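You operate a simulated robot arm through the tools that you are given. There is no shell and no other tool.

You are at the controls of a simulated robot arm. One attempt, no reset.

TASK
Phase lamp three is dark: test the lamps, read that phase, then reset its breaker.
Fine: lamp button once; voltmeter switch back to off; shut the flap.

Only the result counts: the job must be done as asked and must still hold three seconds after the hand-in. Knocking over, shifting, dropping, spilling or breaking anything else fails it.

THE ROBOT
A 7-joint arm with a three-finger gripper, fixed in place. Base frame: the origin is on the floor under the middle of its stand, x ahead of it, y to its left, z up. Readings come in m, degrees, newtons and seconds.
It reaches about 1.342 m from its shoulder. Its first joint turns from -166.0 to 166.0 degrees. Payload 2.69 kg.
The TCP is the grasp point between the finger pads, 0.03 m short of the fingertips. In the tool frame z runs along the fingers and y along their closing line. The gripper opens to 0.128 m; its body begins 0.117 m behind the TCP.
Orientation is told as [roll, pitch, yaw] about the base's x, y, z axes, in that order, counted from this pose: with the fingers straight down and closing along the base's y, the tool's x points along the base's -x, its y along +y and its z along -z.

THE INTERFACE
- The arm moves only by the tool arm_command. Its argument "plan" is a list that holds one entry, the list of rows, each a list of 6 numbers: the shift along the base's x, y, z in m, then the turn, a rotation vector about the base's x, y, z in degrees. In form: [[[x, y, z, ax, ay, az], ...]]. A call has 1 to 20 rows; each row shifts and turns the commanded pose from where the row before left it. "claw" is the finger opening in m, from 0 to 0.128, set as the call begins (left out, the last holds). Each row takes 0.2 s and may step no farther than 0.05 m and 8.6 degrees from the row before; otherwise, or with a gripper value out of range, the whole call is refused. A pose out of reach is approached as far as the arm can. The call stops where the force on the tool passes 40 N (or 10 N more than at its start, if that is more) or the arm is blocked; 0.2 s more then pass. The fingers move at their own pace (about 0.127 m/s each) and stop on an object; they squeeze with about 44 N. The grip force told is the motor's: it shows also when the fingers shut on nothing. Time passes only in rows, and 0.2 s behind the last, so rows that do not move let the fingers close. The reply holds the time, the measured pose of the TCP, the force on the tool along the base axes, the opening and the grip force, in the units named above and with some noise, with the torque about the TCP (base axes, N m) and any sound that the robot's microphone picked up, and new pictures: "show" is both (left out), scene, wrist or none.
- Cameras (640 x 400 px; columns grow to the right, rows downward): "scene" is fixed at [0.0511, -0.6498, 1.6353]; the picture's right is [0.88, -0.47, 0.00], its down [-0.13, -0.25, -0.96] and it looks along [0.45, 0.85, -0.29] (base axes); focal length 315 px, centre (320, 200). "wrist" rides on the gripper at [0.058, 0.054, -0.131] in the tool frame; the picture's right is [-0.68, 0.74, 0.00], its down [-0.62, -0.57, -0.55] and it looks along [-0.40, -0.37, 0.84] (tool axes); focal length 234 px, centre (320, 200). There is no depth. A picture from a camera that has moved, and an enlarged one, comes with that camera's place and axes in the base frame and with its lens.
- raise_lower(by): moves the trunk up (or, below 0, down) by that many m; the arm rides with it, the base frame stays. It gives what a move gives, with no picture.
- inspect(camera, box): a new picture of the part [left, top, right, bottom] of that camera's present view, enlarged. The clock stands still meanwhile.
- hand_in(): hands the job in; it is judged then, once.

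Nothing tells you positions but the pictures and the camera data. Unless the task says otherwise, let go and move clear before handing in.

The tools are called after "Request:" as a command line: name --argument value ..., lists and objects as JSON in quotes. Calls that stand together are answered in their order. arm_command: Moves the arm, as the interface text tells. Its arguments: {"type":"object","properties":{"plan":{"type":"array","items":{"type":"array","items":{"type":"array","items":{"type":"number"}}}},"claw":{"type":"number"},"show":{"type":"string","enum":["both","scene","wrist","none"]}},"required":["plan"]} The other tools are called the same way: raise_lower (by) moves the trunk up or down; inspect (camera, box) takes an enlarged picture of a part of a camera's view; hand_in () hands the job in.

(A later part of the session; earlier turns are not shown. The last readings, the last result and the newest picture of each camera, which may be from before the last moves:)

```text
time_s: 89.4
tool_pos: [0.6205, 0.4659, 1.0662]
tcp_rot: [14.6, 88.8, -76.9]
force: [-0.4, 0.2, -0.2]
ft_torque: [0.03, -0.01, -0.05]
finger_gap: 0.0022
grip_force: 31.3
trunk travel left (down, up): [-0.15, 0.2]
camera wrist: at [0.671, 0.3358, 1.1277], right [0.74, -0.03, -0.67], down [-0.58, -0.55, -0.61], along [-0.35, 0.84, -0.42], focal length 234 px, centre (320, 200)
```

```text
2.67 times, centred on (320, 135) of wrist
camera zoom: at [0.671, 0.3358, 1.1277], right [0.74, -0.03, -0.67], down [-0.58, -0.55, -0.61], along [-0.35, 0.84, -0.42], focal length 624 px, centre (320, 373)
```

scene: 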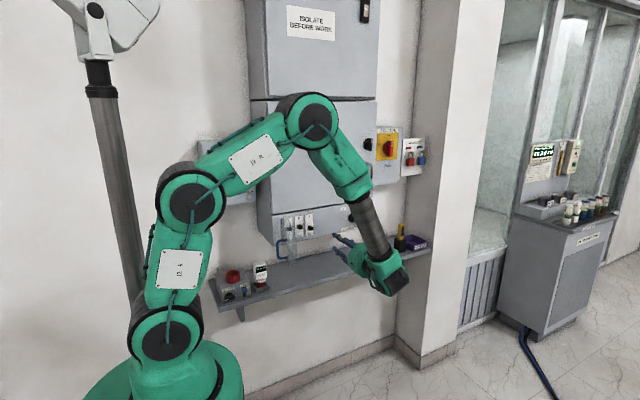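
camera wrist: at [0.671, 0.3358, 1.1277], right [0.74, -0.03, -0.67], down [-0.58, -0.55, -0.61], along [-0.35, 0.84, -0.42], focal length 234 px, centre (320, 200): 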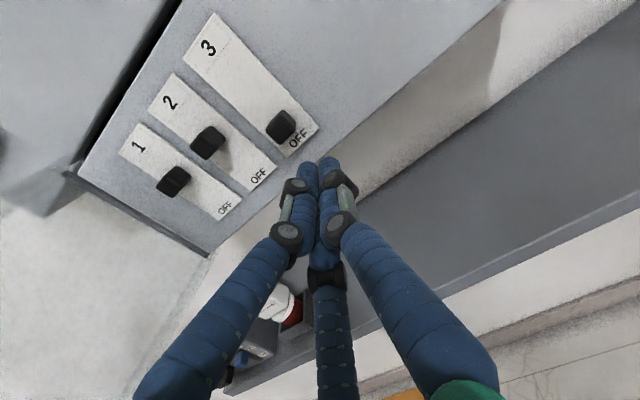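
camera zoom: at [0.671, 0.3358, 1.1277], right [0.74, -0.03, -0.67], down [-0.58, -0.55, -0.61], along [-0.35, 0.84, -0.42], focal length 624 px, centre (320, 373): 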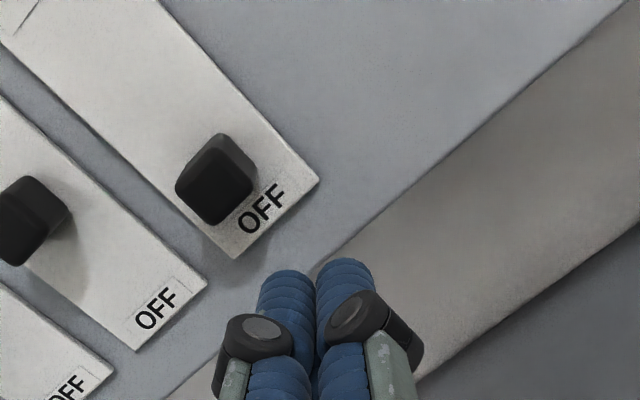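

The toggle is at about z=1.108 and the fist is below it. I'll move in to the working depth and then push upward.

Request:
arm_command --plan '[[[0, 0.014, 0, 0, 0, 0], [0, 0.013, 0, 0, 0, 0], [0, 0, 0.005, 0, 0, 0], [0, 0, 0.005, 0, 0, 0], [0, 0, 0.004, 0, 0, 0]]]' --claw 0 --show "wrist"

Request:
inspect --camera "scene" --box '[295, 210, 335, 245]'

Request:
inspect --camera "wrist" --box '[220, 60, 420, 210]'

```text
time_s: 90.6
tool_pos: [0.6211, 0.4911, 1.08]
tcp_rot: [12.2, 88.9, -79.1]
force: [0.2, 0.9, 0.0]
ft_torque: [-0.01, -0.01, 0.01]
finger_gap: 0.0017
grip_force: 32.0
trunk travel left (down, up): [-0.15, 0.2]
camera wrist: at [0.6713, 0.3611, 1.1412], right [0.74, -0.03, -0.67], down [-0.58, -0.55, -0.61], along [-0.35, 0.84, -0.42], focal length 234 px, centre (320, 200)
```

wrist: 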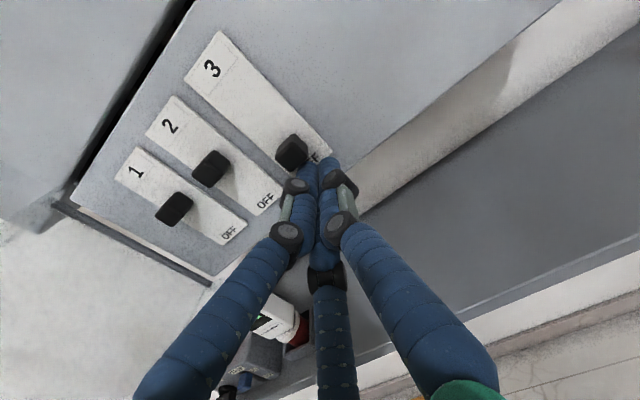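

```text
11.43 times, centred on (315, 228) of scene
camera zoom: at [0.0511, -0.6498, 1.6353], right [0.88, -0.47, 0.0], down [-0.13, -0.25, -0.96], along [0.45, 0.85, -0.29], focal length 3605 px, centre (377, -114)
```

zoom: 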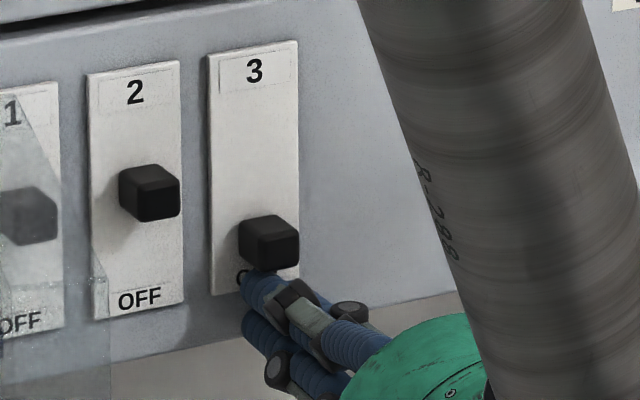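

```text
2.67 times, centred on (320, 135) of wrist
camera zoom: at [0.6713, 0.3611, 1.1412], right [0.74, -0.03, -0.67], down [-0.58, -0.55, -0.61], along [-0.35, 0.84, -0.42], focal length 624 px, centre (320, 373)
```

zoom: 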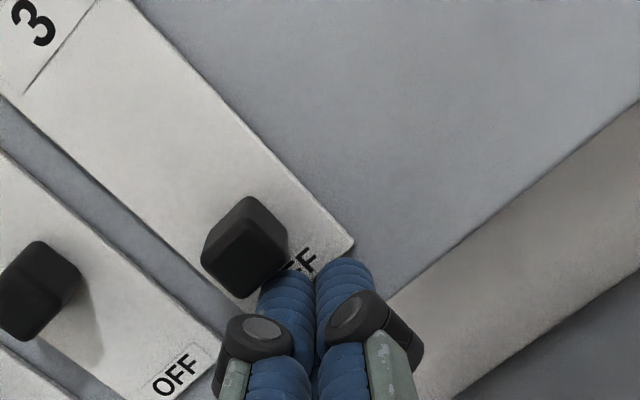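

The upper finger is right under the toggle. I'll push it up toward ON.

Request:
arm_command --plan '[[[0, 0, 0.005, 0, 0, 0], [0, 0, 0.005, 0, 0, 0], [0, 0, 0.005, 0, 0, 0], [0, 0, 0.005, 0, 0, 0]]]' --claw 0 --show "wrist"

Request:
inspect --camera "scene" --box '[295, 210, 335, 245]'

Request:
inspect --camera "wrist" --box '[220, 60, 420, 210]'

```text
time_s: 91.6
tool_pos: [0.6207, 0.4907, 1.0988]
tcp_rot: [11.5, 88.8, -80.0]
force: [-0.6, 0.2, -1.5]
ft_torque: [-0.02, -0.02, 0.01]
finger_gap: 0.0019
grip_force: 30.7
trunk travel left (down, up): [-0.15, 0.2]
camera wrist: at [0.671, 0.3614, 1.1609], right [0.74, -0.03, -0.67], down [-0.58, -0.55, -0.61], along [-0.35, 0.84, -0.42], focal length 234 px, centre (320, 200)
```

wrist: 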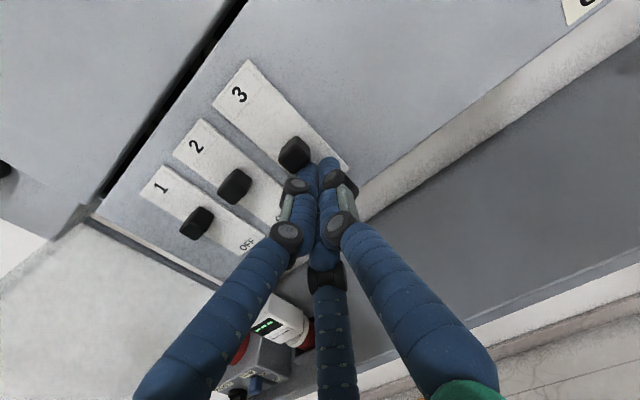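

```text
11.43 times, centred on (315, 228) of scene
camera zoom: at [0.0511, -0.6498, 1.6353], right [0.88, -0.47, 0.0], down [-0.13, -0.25, -0.96], along [0.45, 0.85, -0.29], focal length 3605 px, centre (377, -114)
```

zoom: 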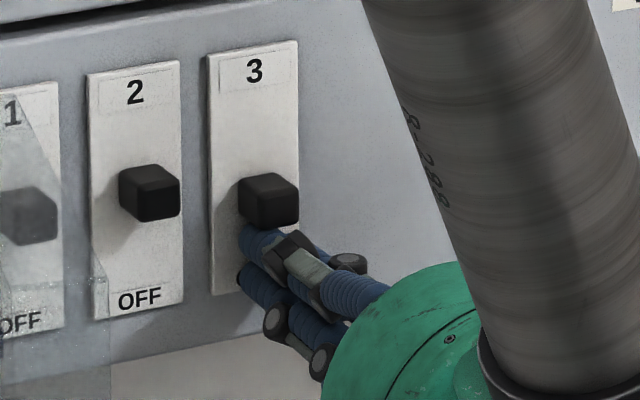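

```text
2.67 times, centred on (320, 135) of wrist
camera zoom: at [0.671, 0.3614, 1.1609], right [0.74, -0.03, -0.67], down [-0.58, -0.55, -0.61], along [-0.35, 0.84, -0.42], focal length 624 px, centre (320, 373)
```

zoom: 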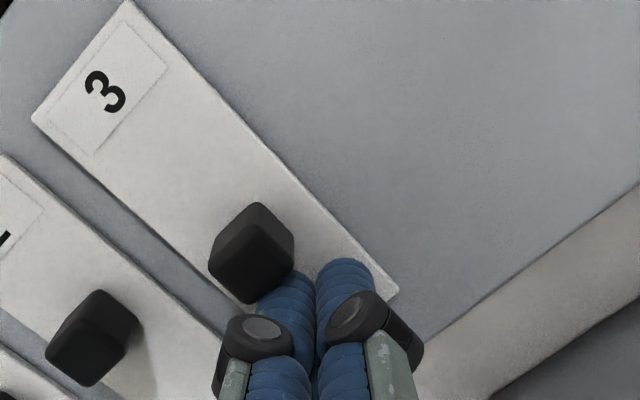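

The toggle is rising with the finger. I'll continue up to the ON stop.

Request:
arm_command --plan '[[[0, 0, 0.004, 0, 0, 0], [0, 0, 0.004, 0, 0, 0], [0, 0, 0.003, 0, 0, 0]]]' --claw 0 --show "wrist"

Request:
inspect --camera "scene" --box '[295, 210, 335, 245]'

```text
time_s: 92.4
tool_pos: [0.621, 0.4921, 1.1107]
tcp_rot: [13.9, 88.9, -77.7]
force: [0.3, -0.5, 0.0]
ft_torque: [0.01, 0.02, 0.0]
finger_gap: 0.002
grip_force: 31.1
trunk travel left (down, up): [-0.15, 0.2]
camera wrist: at [0.6712, 0.3615, 1.1728], right [0.74, -0.03, -0.67], down [-0.58, -0.55, -0.61], along [-0.35, 0.84, -0.42], focal length 234 px, centre (320, 200)
```

wrist: 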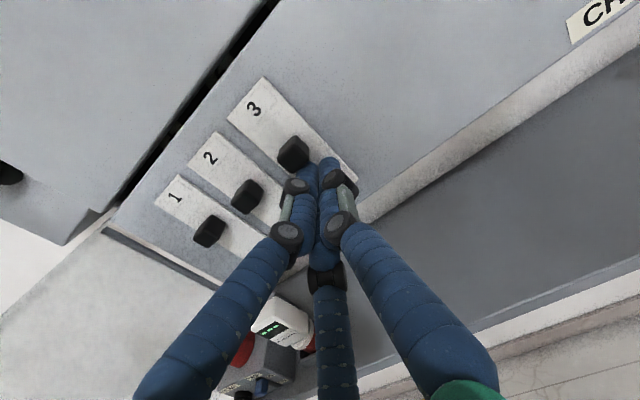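

```text
11.43 times, centred on (315, 228) of scene
camera zoom: at [0.0511, -0.6498, 1.6353], right [0.88, -0.47, 0.0], down [-0.13, -0.25, -0.96], along [0.45, 0.85, -0.29], focal length 3605 px, centre (377, -114)
```

zoom: 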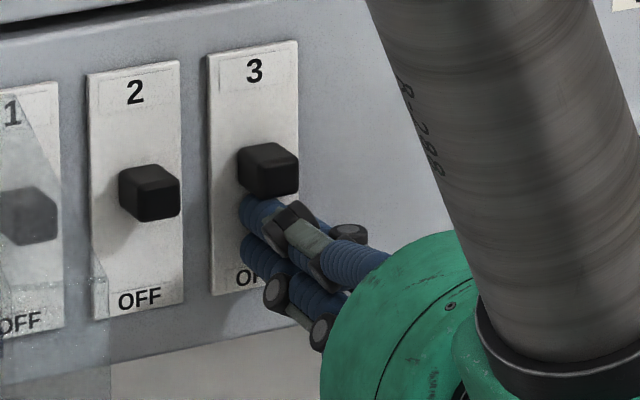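

Toggle 3 now matches toggle 2's height. I'll press a little further to confirm the upper stop.

Request:
arm_command --plan '[[[0, 0, 0.002, 0, 0, 0], [0, 0, 0.002, 0, 0, 0]]]' --claw 0 --show "none"

Request:
inspect --camera "scene" --box '[295, 210, 335, 245]'

```text
time_s: 93.0
tool_pos: [0.6224, 0.4914, 1.1137]
tcp_rot: [9.0, 88.8, -82.4]
force: [1.2, -1.2, -6.9]
ft_torque: [-0.06, -0.02, -0.01]
finger_gap: 0.0022
grip_force: 30.9
trunk travel left (down, up): [-0.15, 0.2]
```

```text
11.43 times, centred on (315, 228) of scene
camera zoom: at [0.0511, -0.6498, 1.6353], right [0.88, -0.47, 0.0], down [-0.13, -0.25, -0.96], along [0.45, 0.85, -0.29], focal length 3605 px, centre (377, -114)
```

zoom: 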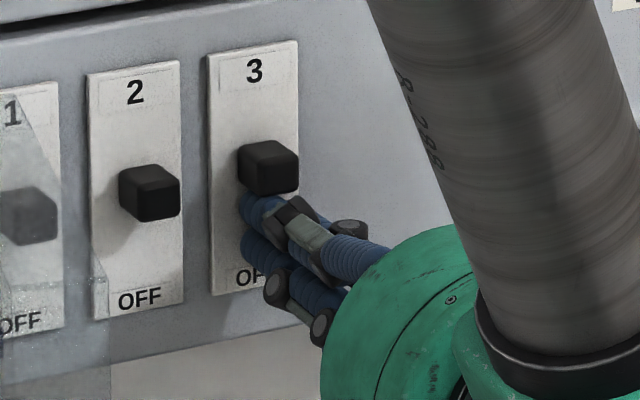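

It's contacting the upper stop. One more small push for certainty, then I'll lower slightly, back away and check.

Request:
arm_command --plan '[[[0, 0, 0.002, 0, 0, 0], [0, 0, 0, 0, 0, 0], [0, 0, -0.008, 0, 0, 0], [0, -0.025, 0, 0, 0, 0], [0, -0.035, 0, 0, 0, 0], [0, -0.035, 0, 0, 0, 0], [0, 0, 0, 0, 0, 0]]]' --claw 0 --show "both"

Request:
inspect --camera "scene" --box '[265, 200, 335, 255]'

Request:
inspect --camera "wrist" --box '[180, 50, 420, 220]'

```text
time_s: 94.6
tool_pos: [0.6191, 0.3955, 1.1097]
tcp_rot: [14.3, 88.9, -77.1]
force: [-0.2, -0.9, -0.2]
ft_torque: [-0.02, 0.0, 0.01]
finger_gap: 0.002
grip_force: 30.8
trunk travel left (down, up): [-0.15, 0.2]
camera wrist: at [0.6691, 0.2659, 1.1706], right [0.74, -0.03, -0.67], down [-0.58, -0.55, -0.61], along [-0.35, 0.84, -0.42], focal length 234 px, centre (320, 200)
```

scene: 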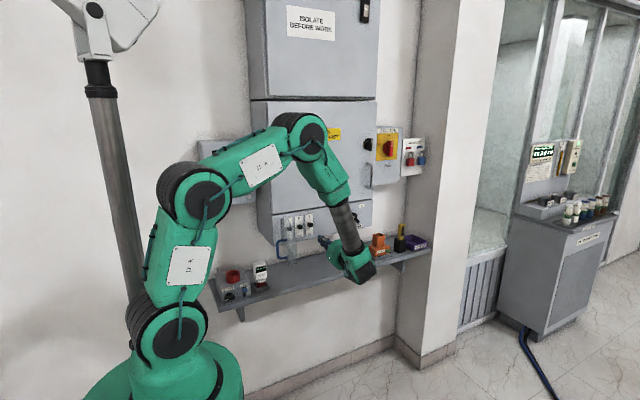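
wrist: 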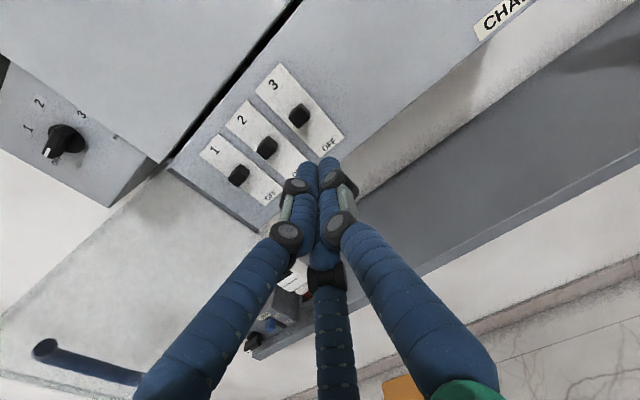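

```text
7.27 times, centred on (300, 228) of scene
camera zoom: at [0.0511, -0.6498, 1.6353], right [0.88, -0.47, 0.0], down [-0.13, -0.25, -0.96], along [0.45, 0.85, -0.29], focal length 2294 px, centre (466, 0)
```

zoom: 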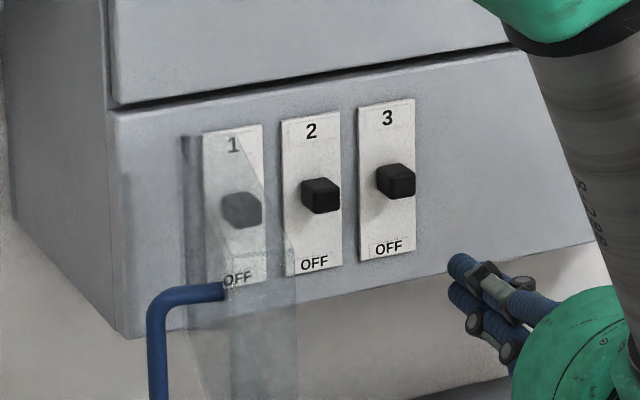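

```text
2.35 times, centred on (300, 135) of wrist
camera zoom: at [0.6691, 0.2659, 1.1706], right [0.74, -0.03, -0.67], down [-0.58, -0.55, -0.61], along [-0.35, 0.84, -0.42], focal length 551 px, centre (367, 353)
```

zoom: 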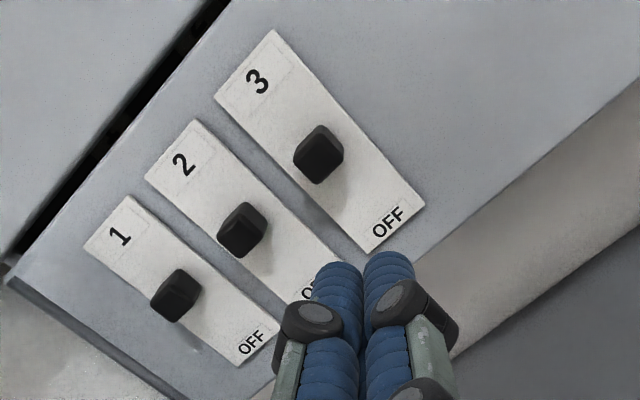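

Breaker 3 is ON, level with 1 and 2. Now I'll shut the flap: back out, go left in front of the flap's edge and find the handle again.

Request:
arm_command --plan '[[[0, -0.04, 0, 0, 0, 0], [0, -0.045, 0, 0, 0, 0], [0, -0.045, 0.005, 0, 0, 0], [0, -0.025, 0.005, 0, 0, 0], [-0.045, 0, 0.005, 0, 0, 0], [-0.045, 0, 0.005, 0, 0, 0], [-0.045, 0, 0.005, 0, 0, 0], [-0.045, 0, 0.002, 0, 0, 0], [-0.035, 0, 0, 0, 0, 0], [0, 0, 0, 0, 0, 0]]]' --claw 0.046 --show "both"

Request:
inspect --camera "wrist" --box '[220, 40, 460, 220]'

Request:
inspect --camera "scene" --box '[255, 195, 365, 275]'

```text
time_s: 96.8
tool_pos: [0.4029, 0.2414, 1.1351]
tcp_rot: [14.1, 88.9, -77.3]
force: [-0.6, -0.3, 0.9]
ft_torque: [-0.03, 0.0, 0.0]
finger_gap: 0.0461
grip_force: 0.0
trunk travel left (down, up): [-0.15, 0.2]
camera wrist: at [0.4539, 0.1104, 1.1973], right [0.74, -0.03, -0.67], down [-0.58, -0.55, -0.61], along [-0.35, 0.84, -0.42], focal length 234 px, centre (320, 200)
```

scene: 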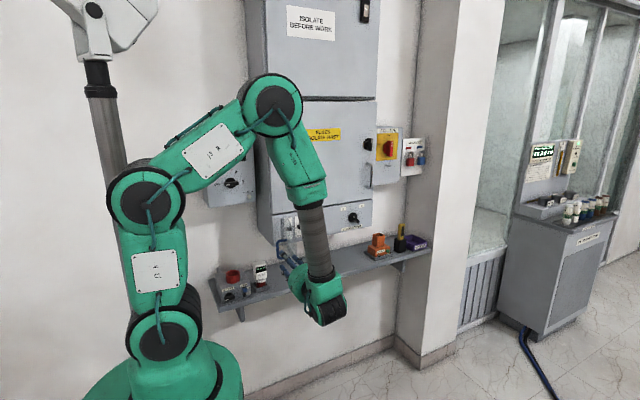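
wrist: 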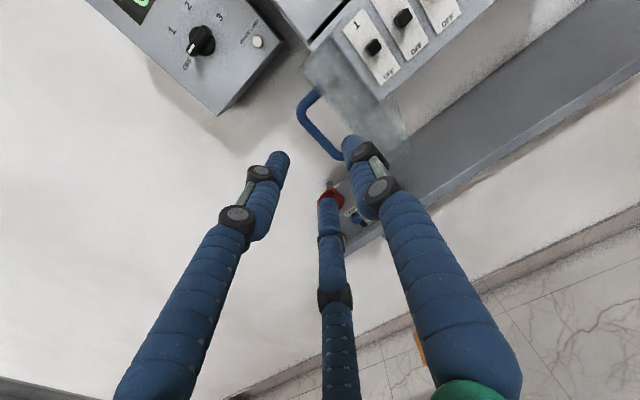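

```text
2.22 times, centred on (340, 130) of wrist
camera zoom: at [0.4539, 0.1104, 1.1973], right [0.74, -0.03, -0.67], down [-0.58, -0.55, -0.61], along [-0.35, 0.84, -0.42], focal length 520 px, centre (276, 356)
```

zoom: 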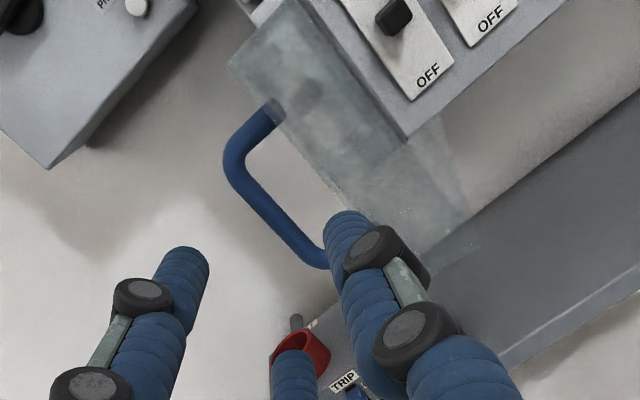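

```text
5.00 times, centred on (310, 235) of scene
camera zoom: at [0.0511, -0.6498, 1.6353], right [0.88, -0.47, 0.0], down [-0.13, -0.25, -0.96], along [0.45, 0.85, -0.29], focal length 1577 px, centre (370, 25)
```

zoom: 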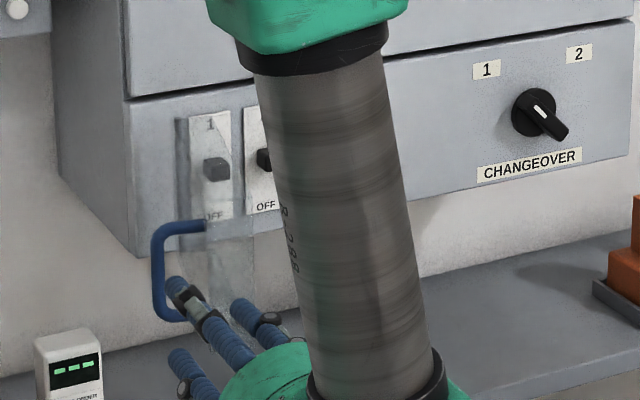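

The handle bar is at about [0.408, 0.35] and the flap at about 99°. I'll enter around the bar again, then close to a loose cage so the bar can turn inside it.

Request:
arm_command --plan '[[[-0.0095, 0.015, 0.001, 0, 0, 0], [0, 0.025, 0, 0, 0, 0], [0, 0.025, 0, 0, 0, 0], [0, 0.02, 0, 0, 0, 0], [0, 0.012, 0, 0, 0, 0], [0, 0, 0, 0, 0, 0]]]' --claw 0.046 --show "wrist"

Request:
inspect --camera "wrist" --box '[220, 60, 460, 240]'

```text
time_s: 98.2
tool_pos: [0.3961, 0.3378, 1.1387]
tcp_rot: [13.4, 88.8, -78.0]
force: [0.3, 0.4, -0.3]
ft_torque: [0.03, 0.01, -0.02]
finger_gap: 0.0456
grip_force: 0.0
trunk travel left (down, up): [-0.15, 0.2]
camera wrist: at [0.4471, 0.2074, 1.1992], right [0.74, -0.03, -0.67], down [-0.58, -0.55, -0.61], along [-0.35, 0.84, -0.42], focal length 234 px, centre (320, 200)
```

wrist: 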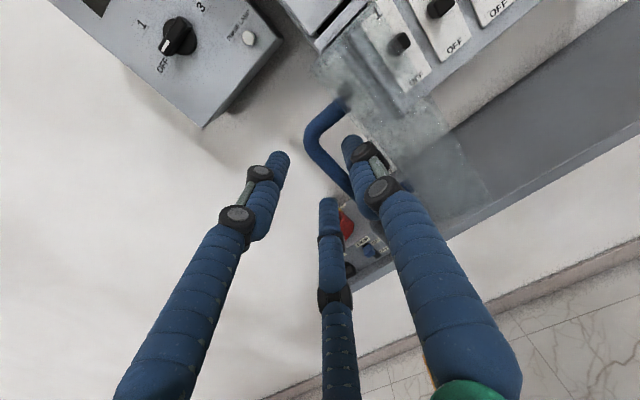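

```text
2.22 times, centred on (340, 150) of wrist
camera zoom: at [0.4471, 0.2074, 1.1992], right [0.74, -0.03, -0.67], down [-0.58, -0.55, -0.61], along [-0.35, 0.84, -0.42], focal length 520 px, centre (276, 311)
```

zoom: 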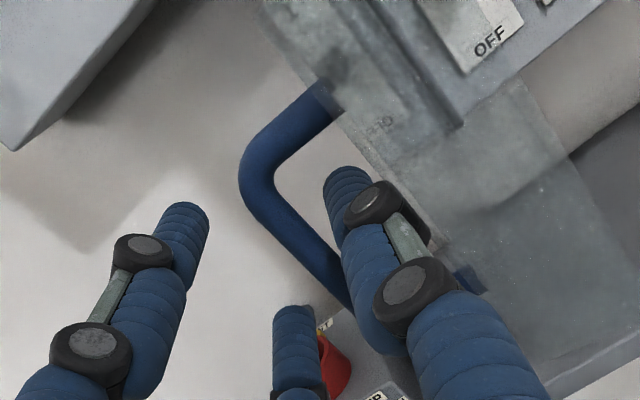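

The thumb is in the gap between bar and flap. I'll close to a loose cage and start moving right along the arc.

Request:
arm_command --plan '[[[0.003, 0, 0, 0, 0, 0], [0.004, 0, 0, 0, 0, 0], [0.006, -0.002, 0, 0, 0, 0], [0.01, -0.004, 0, 0, 0, 0], [0.012, -0.003, 0, 0, 0, 0], [0, 0, 0, 0, 0, 0]]]' --claw 0.022 --show "wrist"

Request:
inspect --camera "wrist" --box '[220, 60, 460, 240]'

```text
time_s: 99.6
tool_pos: [0.4301, 0.3285, 1.1365]
tcp_rot: [12.5, 88.8, -79.0]
force: [0.4, -0.5, -1.2]
ft_torque: [0.02, 0.01, -0.01]
finger_gap: 0.0218
grip_force: 0.0
trunk travel left (down, up): [-0.15, 0.2]
camera wrist: at [0.4811, 0.1978, 1.1987], right [0.74, -0.03, -0.67], down [-0.58, -0.55, -0.61], along [-0.35, 0.84, -0.42], focal length 234 px, centre (320, 200)
```

wrist: 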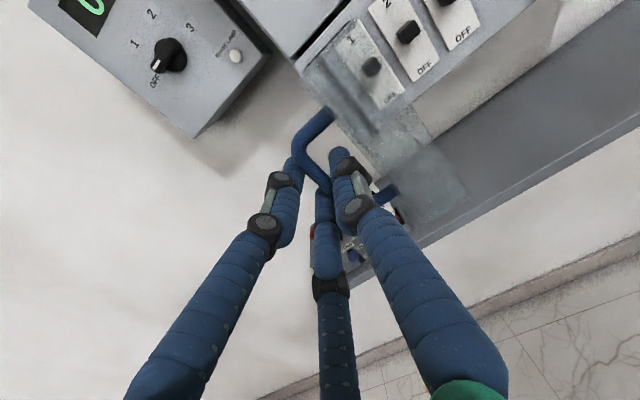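

```text
2.22 times, centred on (340, 150) of wrist
camera zoom: at [0.4811, 0.1978, 1.1987], right [0.74, -0.03, -0.67], down [-0.58, -0.55, -0.61], along [-0.35, 0.84, -0.42], focal length 520 px, centre (276, 311)
```

zoom: 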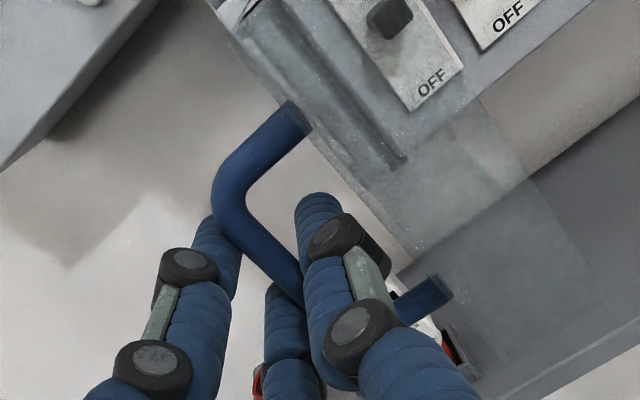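

The bar is loosely caged. I'll sweep right along the handle's arc to swing the flap toward closed.

Request:
arm_command --plan '[[[0.0155, -0.001, 0, 0, 0, 0], [0.0155, -0.001, 0, 0, 0, 0], [0.0145, 0, 0, 0, 0, 0], [0.0145, 0, 0, 0, 0, 0], [0.0145, 0.0025, 0, 0, 0, 0], [0.0145, 0.003, 0, 0, 0, 0], [0.0135, 0.005, 0, 0, 0, 0], [0.0135, 0.005, 0, 0, 0, 0], [0, 0, 0, 0, 0, 0]]]' --claw 0.022 --show "both"

Request:
inspect --camera "wrist" --box '[220, 60, 460, 240]'

Request:
inspect --camera "scene" --box '[255, 195, 365, 275]'

```text
time_s: 101.6
tool_pos: [0.5475, 0.3439, 1.1367]
tcp_rot: [14.0, 88.8, -77.7]
force: [-0.5, -0.7, -0.6]
ft_torque: [0.01, -0.01, -0.01]
finger_gap: 0.022
grip_force: 0.0
trunk travel left (down, up): [-0.15, 0.2]
camera wrist: at [0.5978, 0.2124, 1.198], right [0.74, -0.03, -0.67], down [-0.58, -0.55, -0.61], along [-0.35, 0.84, -0.42], focal length 234 px, centre (320, 200)
```

scene: 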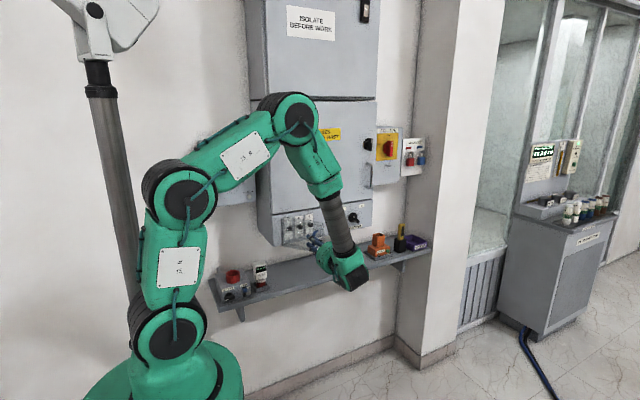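
wrist: 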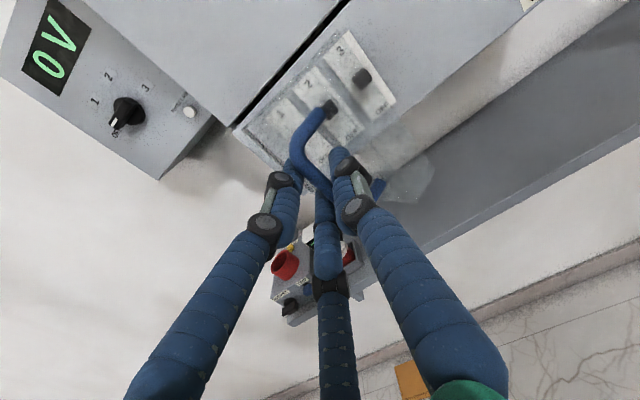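

```text
2.22 times, centred on (340, 150) of wrist
camera zoom: at [0.5978, 0.2124, 1.198], right [0.74, -0.03, -0.67], down [-0.58, -0.55, -0.61], along [-0.35, 0.84, -0.42], focal length 520 px, centre (276, 311)
```

zoom: 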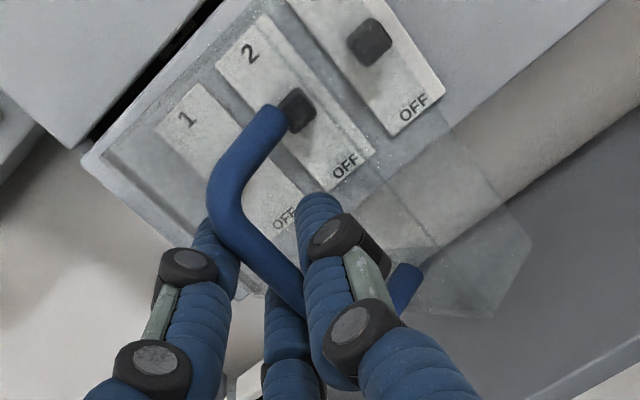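

```text
5.00 times, centred on (310, 235) of scene
camera zoom: at [0.0511, -0.6498, 1.6353], right [0.88, -0.47, 0.0], down [-0.13, -0.25, -0.96], along [0.45, 0.85, -0.29], focal length 1577 px, centre (370, 25)
```

zoom: 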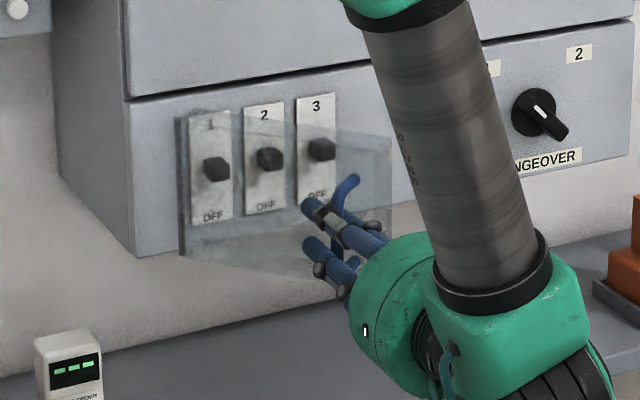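

The flap is closing smoothly (about 50° now). I'll continue along the arc.

Request:
arm_command --plan '[[[0.013, 0.006, 0, 0, 0, 0], [0.0125, 0.0065, 0, 0, 0, 0], [0.0115, 0.009, 0, 0, 0, 0], [0.011, 0.0095, 0, 0, 0, 0], [0.0095, 0.011, 0, 0, 0, 0], [0, 0, 0, 0, 0, 0]]]' --claw 0.022 --show "wrist"

Request:
inspect --camera "wrist" --box '[220, 60, 460, 240]'

Request:
inspect --camera "scene" --box '[255, 195, 365, 275]'

```text
time_s: 103.0
tool_pos: [0.6048, 0.3855, 1.1365]
tcp_rot: [13.2, 88.8, -78.3]
force: [-0.1, -0.8, -0.8]
ft_torque: [-0.01, 0.03, 0.03]
finger_gap: 0.0224
grip_force: 0.1
trunk travel left (down, up): [-0.15, 0.2]
camera wrist: at [0.6554, 0.2552, 1.1986], right [0.74, -0.03, -0.67], down [-0.58, -0.55, -0.61], along [-0.35, 0.84, -0.42], focal length 234 px, centre (320, 200)
```

wrist: 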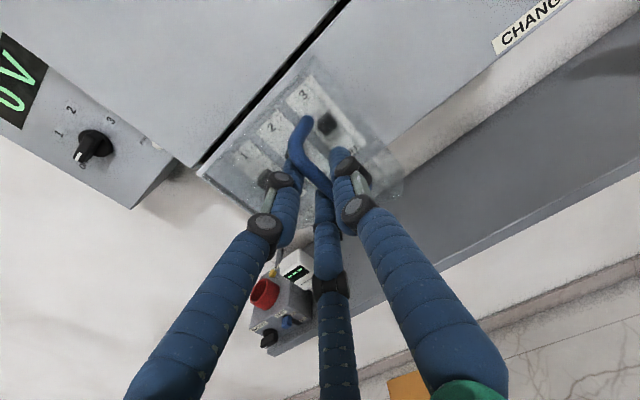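

```text
2.22 times, centred on (340, 150) of wrist
camera zoom: at [0.6554, 0.2552, 1.1986], right [0.74, -0.03, -0.67], down [-0.58, -0.55, -0.61], along [-0.35, 0.84, -0.42], focal length 520 px, centre (276, 311)
```

zoom: 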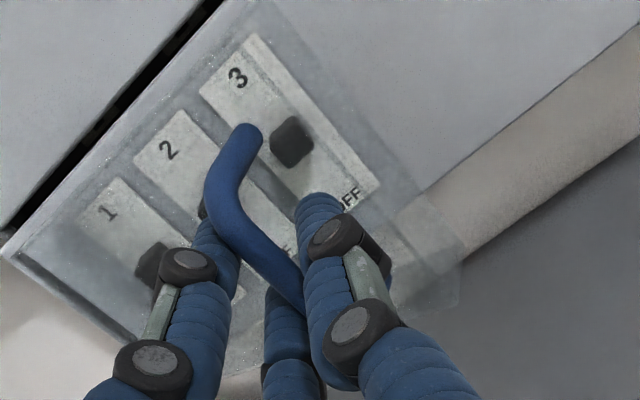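

```text
5.00 times, centred on (310, 235) of scene
camera zoom: at [0.0511, -0.6498, 1.6353], right [0.88, -0.47, 0.0], down [-0.13, -0.25, -0.96], along [0.45, 0.85, -0.29], focal length 1577 px, centre (370, 25)
```

zoom: 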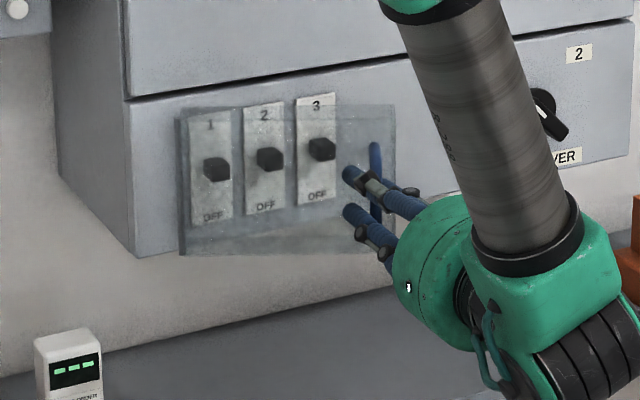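

About 25° left. I'll continue toward closed.

Request:
arm_command --plan '[[[0.009, 0.0115, 0, 0, 0, 0], [0.0078, 0.0125, 0, 0, 0, 0], [0.0068, 0.013, 0, 0, 0, 0], [0.0055, 0.013, 0, 0, 0, 0], [0, 0, 0, 0, 0, 0]]]' --claw 0.022 --show "wrist"

Request:
inspect --camera "wrist" --box '[220, 60, 460, 240]'

Request:
inspect --camera "scene" --box '[255, 195, 365, 275]'

```text
time_s: 104.2
tool_pos: [0.635, 0.4357, 1.1365]
tcp_rot: [12.5, 88.9, -78.9]
force: [-0.9, 1.0, -0.1]
ft_torque: [-0.02, 0.03, 0.02]
finger_gap: 0.0222
grip_force: 0.2
trunk travel left (down, up): [-0.15, 0.2]
camera wrist: at [0.6843, 0.3053, 1.1981], right [0.74, -0.03, -0.67], down [-0.58, -0.55, -0.61], along [-0.35, 0.84, -0.42], focal length 234 px, centre (320, 200)
```

wrist: 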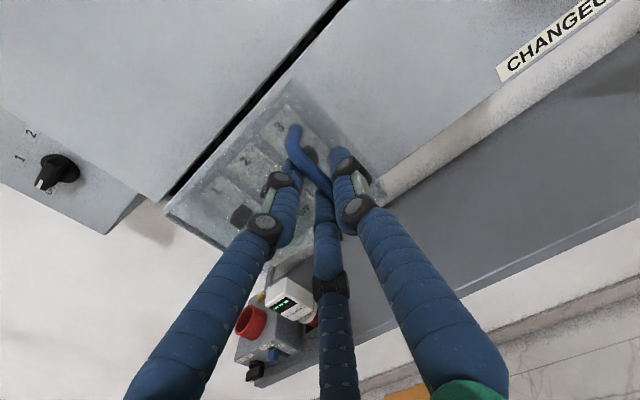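

```text
2.22 times, centred on (340, 150) of wrist
camera zoom: at [0.6843, 0.3053, 1.1981], right [0.74, -0.03, -0.67], down [-0.58, -0.55, -0.61], along [-0.35, 0.84, -0.42], focal length 520 px, centre (276, 311)
```

zoom: 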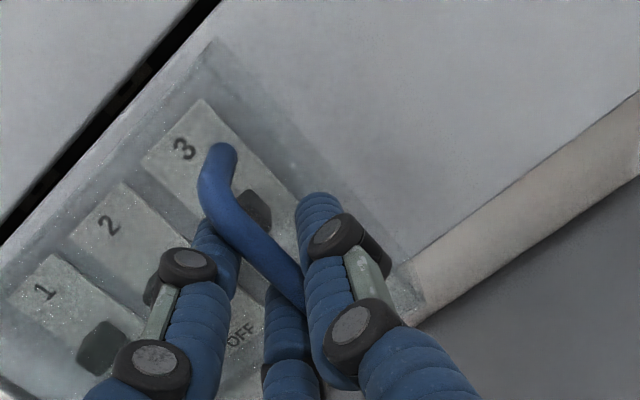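

```text
5.00 times, centred on (310, 235) of scene
camera zoom: at [0.0511, -0.6498, 1.6353], right [0.88, -0.47, 0.0], down [-0.13, -0.25, -0.96], along [0.45, 0.85, -0.29], focal length 1577 px, centre (370, 25)
```

zoom: 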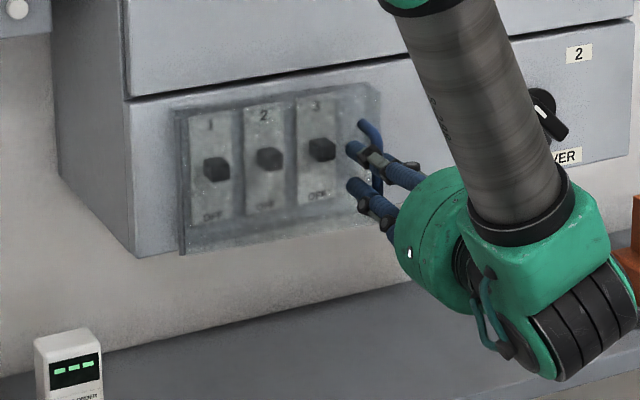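

Nearly closed (about 5–8° left). I'll finish the arc gently, then release.

Request:
arm_command --plan '[[[0.004, 0.01, 0, 0, 0, 0], [0.003, 0.006, 0, 0, 0, 0], [0.002, 0.002, 0, 0, 0, 0], [0, 0, 0, 0, 0, 0]]]' --claw 0.022 --show "wrist"

Request:
inspect --camera "wrist" --box '[220, 60, 460, 240]'

Request:
inspect --camera "scene" --box '[265, 200, 335, 255]'

```text
time_s: 105.2
tool_pos: [0.6405, 0.4525, 1.1376]
tcp_rot: [12.6, 88.8, -78.7]
force: [-28.1, -6.4, 0.1]
ft_torque: [0.0, 0.12, 0.17]
finger_gap: 0.0272
grip_force: 4.1
trunk travel left (down, up): [-0.15, 0.2]
camera wrist: at [0.6907, 0.3227, 1.1983], right [0.74, -0.03, -0.67], down [-0.58, -0.55, -0.61], along [-0.35, 0.84, -0.42], focal length 234 px, centre (320, 200)
```

wrist: 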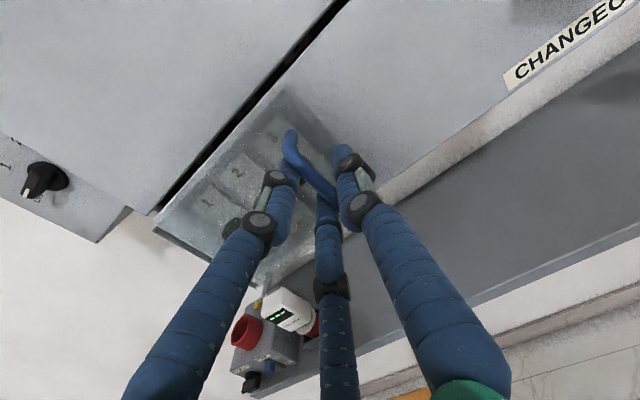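

```text
2.22 times, centred on (340, 150) of wrist
camera zoom: at [0.6907, 0.3227, 1.1983], right [0.74, -0.03, -0.67], down [-0.58, -0.55, -0.61], along [-0.35, 0.84, -0.42], focal length 520 px, centre (276, 311)
```

zoom: 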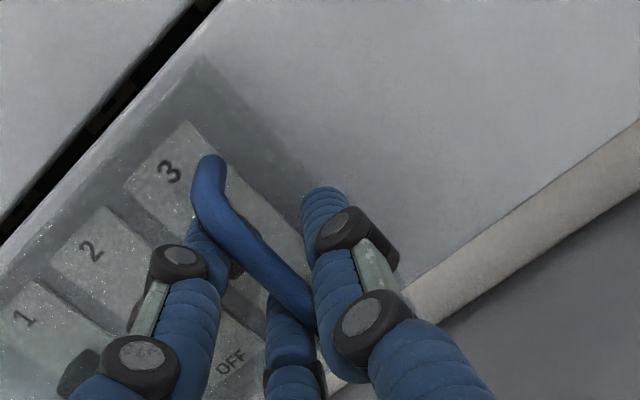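

```text
7.27 times, centred on (300, 228) of scene
camera zoom: at [0.0511, -0.6498, 1.6353], right [0.88, -0.47, 0.0], down [-0.13, -0.25, -0.96], along [0.45, 0.85, -0.29], focal length 2294 px, centre (466, 0)
```

zoom: 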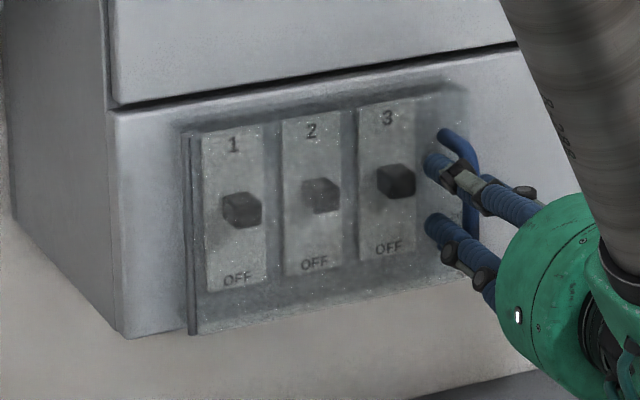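

The flap is against its closed stop (28 N sideways on the bar). I'll release gently by opening the fingers and backing straight off.

Request:
arm_command --plan '[[[-0.004, 0, 0, 0, 0, 0], [-0.002, 0, 0, 0, 0, 0], [0, 0, 0, 0, 0, 0]]]' --claw 0.07 --show "none"

Request:
arm_command --plan '[[[0, -0.02, 0, 0, 0, 0], [0, -0.03, 0, 0, 0, 0], [0, -0.04, 0, 0, 0, 0], [0, -0.03, 0, 0, 0, 0], [0, 0, 0, 0, 0, 0]]]' --claw 0.07 --show "both"

Request:
inspect --camera "scene" --box '[265, 200, 335, 255]'

Request:
inspect --camera "wrist" --box '[180, 60, 420, 240]'

```text
time_s: 106.0
tool_pos: [0.6379, 0.4533, 1.135]
tcp_rot: [13.8, 88.9, -77.8]
force: [0.1, 0.0, -1.1]
ft_torque: [-0.01, 0.02, 0.0]
finger_gap: 0.0703
grip_force: 0.0
trunk travel left (down, up): [-0.15, 0.2]
```

```text
time_s: 107.2
tool_pos: [0.6375, 0.3321, 1.1359]
tcp_rot: [13.2, 89.0, -78.3]
force: [-0.5, -0.6, 1.2]
ft_torque: [0.03, 0.0, -0.01]
finger_gap: 0.0701
grip_force: 0.1
trunk travel left (down, up): [-0.15, 0.2]
camera wrist: at [0.6873, 0.2018, 1.1959], right [0.74, -0.03, -0.67], down [-0.58, -0.55, -0.61], along [-0.35, 0.84, -0.42], focal length 234 px, centre (320, 200)
```

scene: 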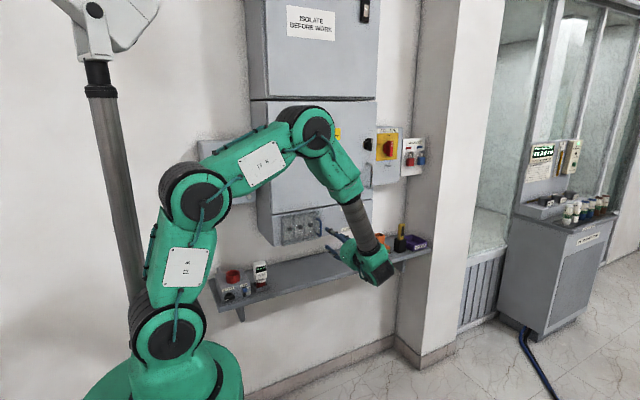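
wrist: 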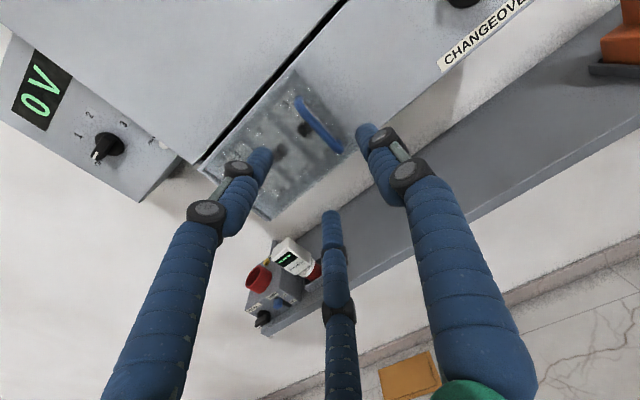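

```text
7.27 times, centred on (300, 228) of scene
camera zoom: at [0.0511, -0.6498, 1.6353], right [0.88, -0.47, 0.0], down [-0.13, -0.25, -0.96], along [0.45, 0.85, -0.29], focal length 2294 px, centre (466, 0)
```

zoom: 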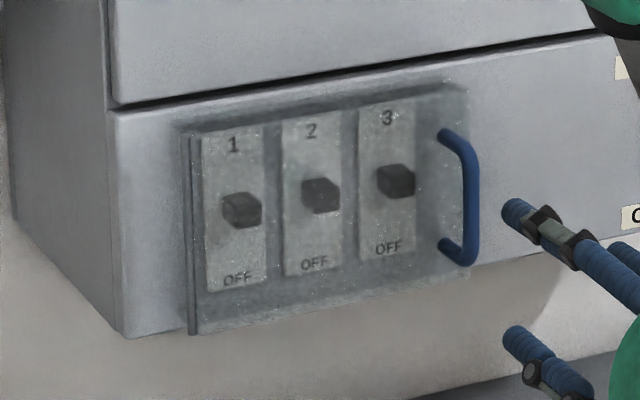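

```text
2.22 times, centred on (300, 150) of wrist
camera zoom: at [0.6873, 0.2018, 1.1959], right [0.74, -0.03, -0.67], down [-0.58, -0.55, -0.61], along [-0.35, 0.84, -0.42], focal length 520 px, centre (364, 311)
```

zoom: 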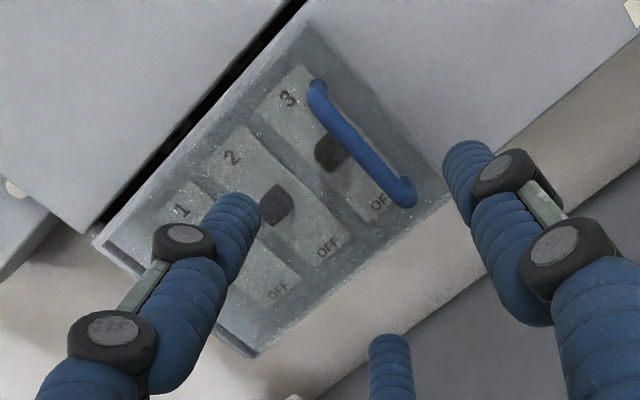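

The flap looks shut. I'll compare it with the identical zoom from the start to be sure it's fully closed.

Request:
inspect --camera "scene" --box '[270, 205, 330, 250]'

Request:
inspect --camera "wrist" --box '[0, 20, 180, 200]'

```text
8.89 times, centred on (300, 228) of scene
camera zoom: at [0.0511, -0.6498, 1.6353], right [0.88, -0.47, 0.0], down [-0.13, -0.25, -0.96], along [0.45, 0.85, -0.29], focal length 2804 px, centre (498, -44)
```

zoom: 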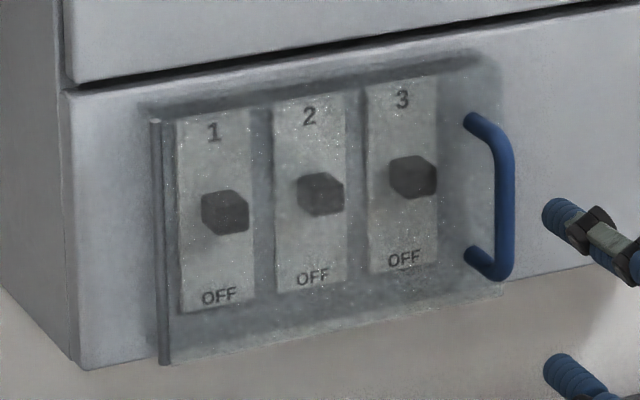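

```text
2.22 times, centred on (90, 110) of wrist
camera zoom: at [0.6873, 0.2018, 1.1959], right [0.74, -0.03, -0.67], down [-0.58, -0.55, -0.61], along [-0.35, 0.84, -0.42], focal length 520 px, centre (831, 400)
```

zoom: 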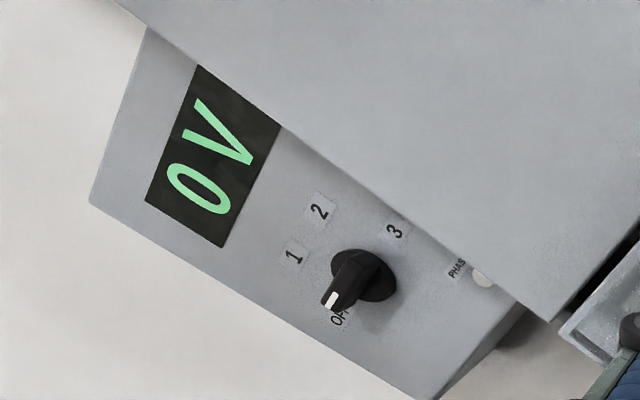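

The flap matches its original closed position exactly, breaker 3 is up level with the others, and the meter switch is at OFF. I'll back away and look up at the phase lamps to confirm that lamp 3 is lit.

Request:
arm_command --plan '[[[0, -0.04, 0.01, 0, -8.2, 0], [0, -0.04, 0.02, 0, -8.2, 0], [0, -0.03, 0.03, 0, -8.2, 0], [0, 0, 0.035, 0, -8.2, 0], [0, 0, 0.035, 0, -8.2, 0], [0, 0, 0.035, 0, -8.2, 0], [0, 0, 0.035, 0, -8.2, 0], [0, 0, 0.035, 0, -8.2, 0], [0, 0, 0.035, 0, -8.2, 0], [0, 0, 0.035, 0, -8.2, 0], [0, 0, 0.035, 0, -8, 0]]]' --claw 0.07 --show "none"

Request:
arm_command --plan '[[[0, -0.003, 0.025, 8.2, 0, 0], [0, -0.003, 0.025, 8.2, 0, 0], [0, -0.003, 0.025, 8.2, 0, 0], [0, -0.003, 0.025, 8.2, 0, 0], [0, -0.003, 0.025, 8.2, 0, 0], [0, -0.003, 0.025, 8.2, 0, 0], [0, -0.003, 0.025, 8.2, 0, 0], [0, -0.003, 0.025, 6, 0, 0], [0, 0, 0, 0, 0, 0]]]' --claw 0.07 --show "both"

```text
time_s: 109.6
tool_pos: [0.6367, 0.2222, 1.4792]
tcp_rot: [91.5, -0.4, -1.1]
force: [-0.5, 0.1, -0.4]
ft_torque: [0.01, 0.0, 0.0]
finger_gap: 0.0701
grip_force: 0.1
trunk travel left (down, up): [-0.15, 0.2]
```

```text
time_s: 111.6
tool_pos: [0.636, 0.2004, 1.6776]
tcp_rot: [155.0, 0.9, -0.7]
force: [0.1, -0.3, 0.1]
ft_torque: [0.03, 0.03, -0.01]
finger_gap: 0.0699
grip_force: 0.0
trunk travel left (down, up): [-0.15, 0.2]
camera wrist: at [0.5751, 0.0973, 1.5832], right [0.67, -0.68, 0.3], down [0.61, 0.27, -0.75], along [0.42, 0.69, 0.59], focal length 234 px, centre (320, 200)
```

scene: 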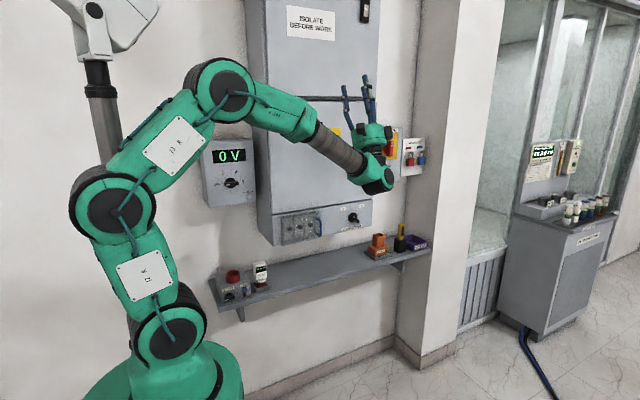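
wrist: 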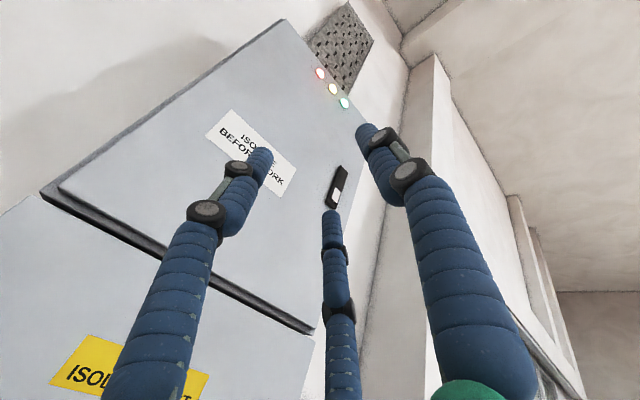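

All three lamps now look lit, including the green one. I'll zoom in on the lamps, the meter switch, the flap and the surroundings for a final check.

Request:
inspect --camera "wrist" --box '[300, 55, 370, 115]'

Request:
inspect --camera "scene" --box '[190, 130, 270, 215]'

Request:
inspect --camera "scene" --box '[270, 205, 330, 250]'

Request:
inspect --camera "scene" --box '[200, 190, 440, 330]'

```text
6.67 times, centred on (335, 85) of wrist
camera zoom: at [0.5751, 0.0973, 1.5832], right [0.67, -0.68, 0.3], down [0.61, 0.27, -0.75], along [0.42, 0.69, 0.59], focal length 1561 px, centre (220, 967)
```

zoom: 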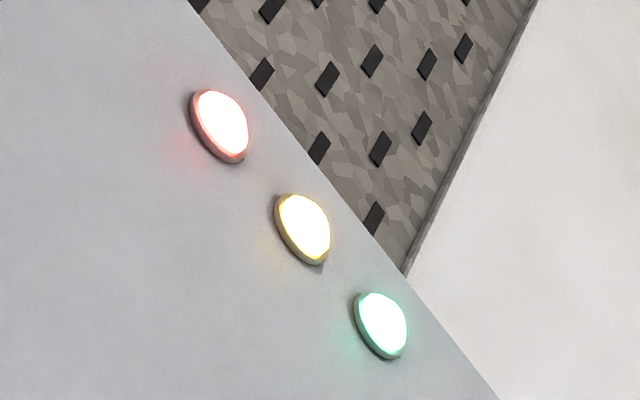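

```text
4.71 times, centred on (230, 172) of scene
camera zoom: at [0.0511, -0.6498, 1.6353], right [0.88, -0.47, 0.0], down [-0.13, -0.25, -0.96], along [0.45, 0.85, -0.29], focal length 1484 px, centre (744, 329)
```

zoom: 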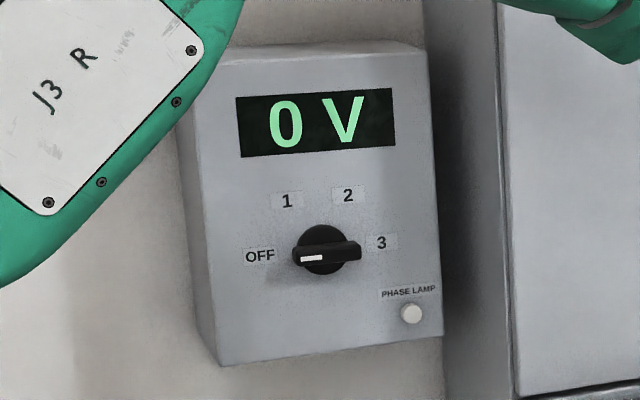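

```text
8.89 times, centred on (300, 228) of scene
camera zoom: at [0.0511, -0.6498, 1.6353], right [0.88, -0.47, 0.0], down [-0.13, -0.25, -0.96], along [0.45, 0.85, -0.29], focal length 2804 px, centre (498, -44)
```

zoom: 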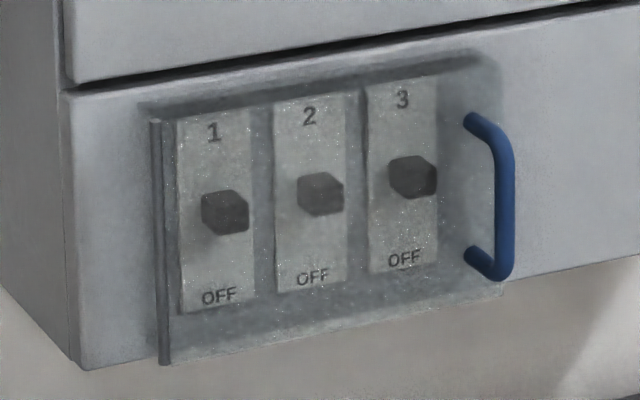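

```text
2.67 times, centred on (320, 260) of scene
camera zoom: at [0.0511, -0.6498, 1.6353], right [0.88, -0.47, 0.0], down [-0.13, -0.25, -0.96], along [0.45, 0.85, -0.29], focal length 841 px, centre (320, 40)
```

zoom: 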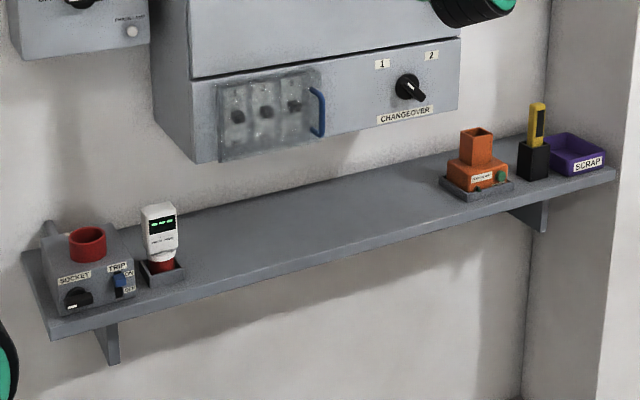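

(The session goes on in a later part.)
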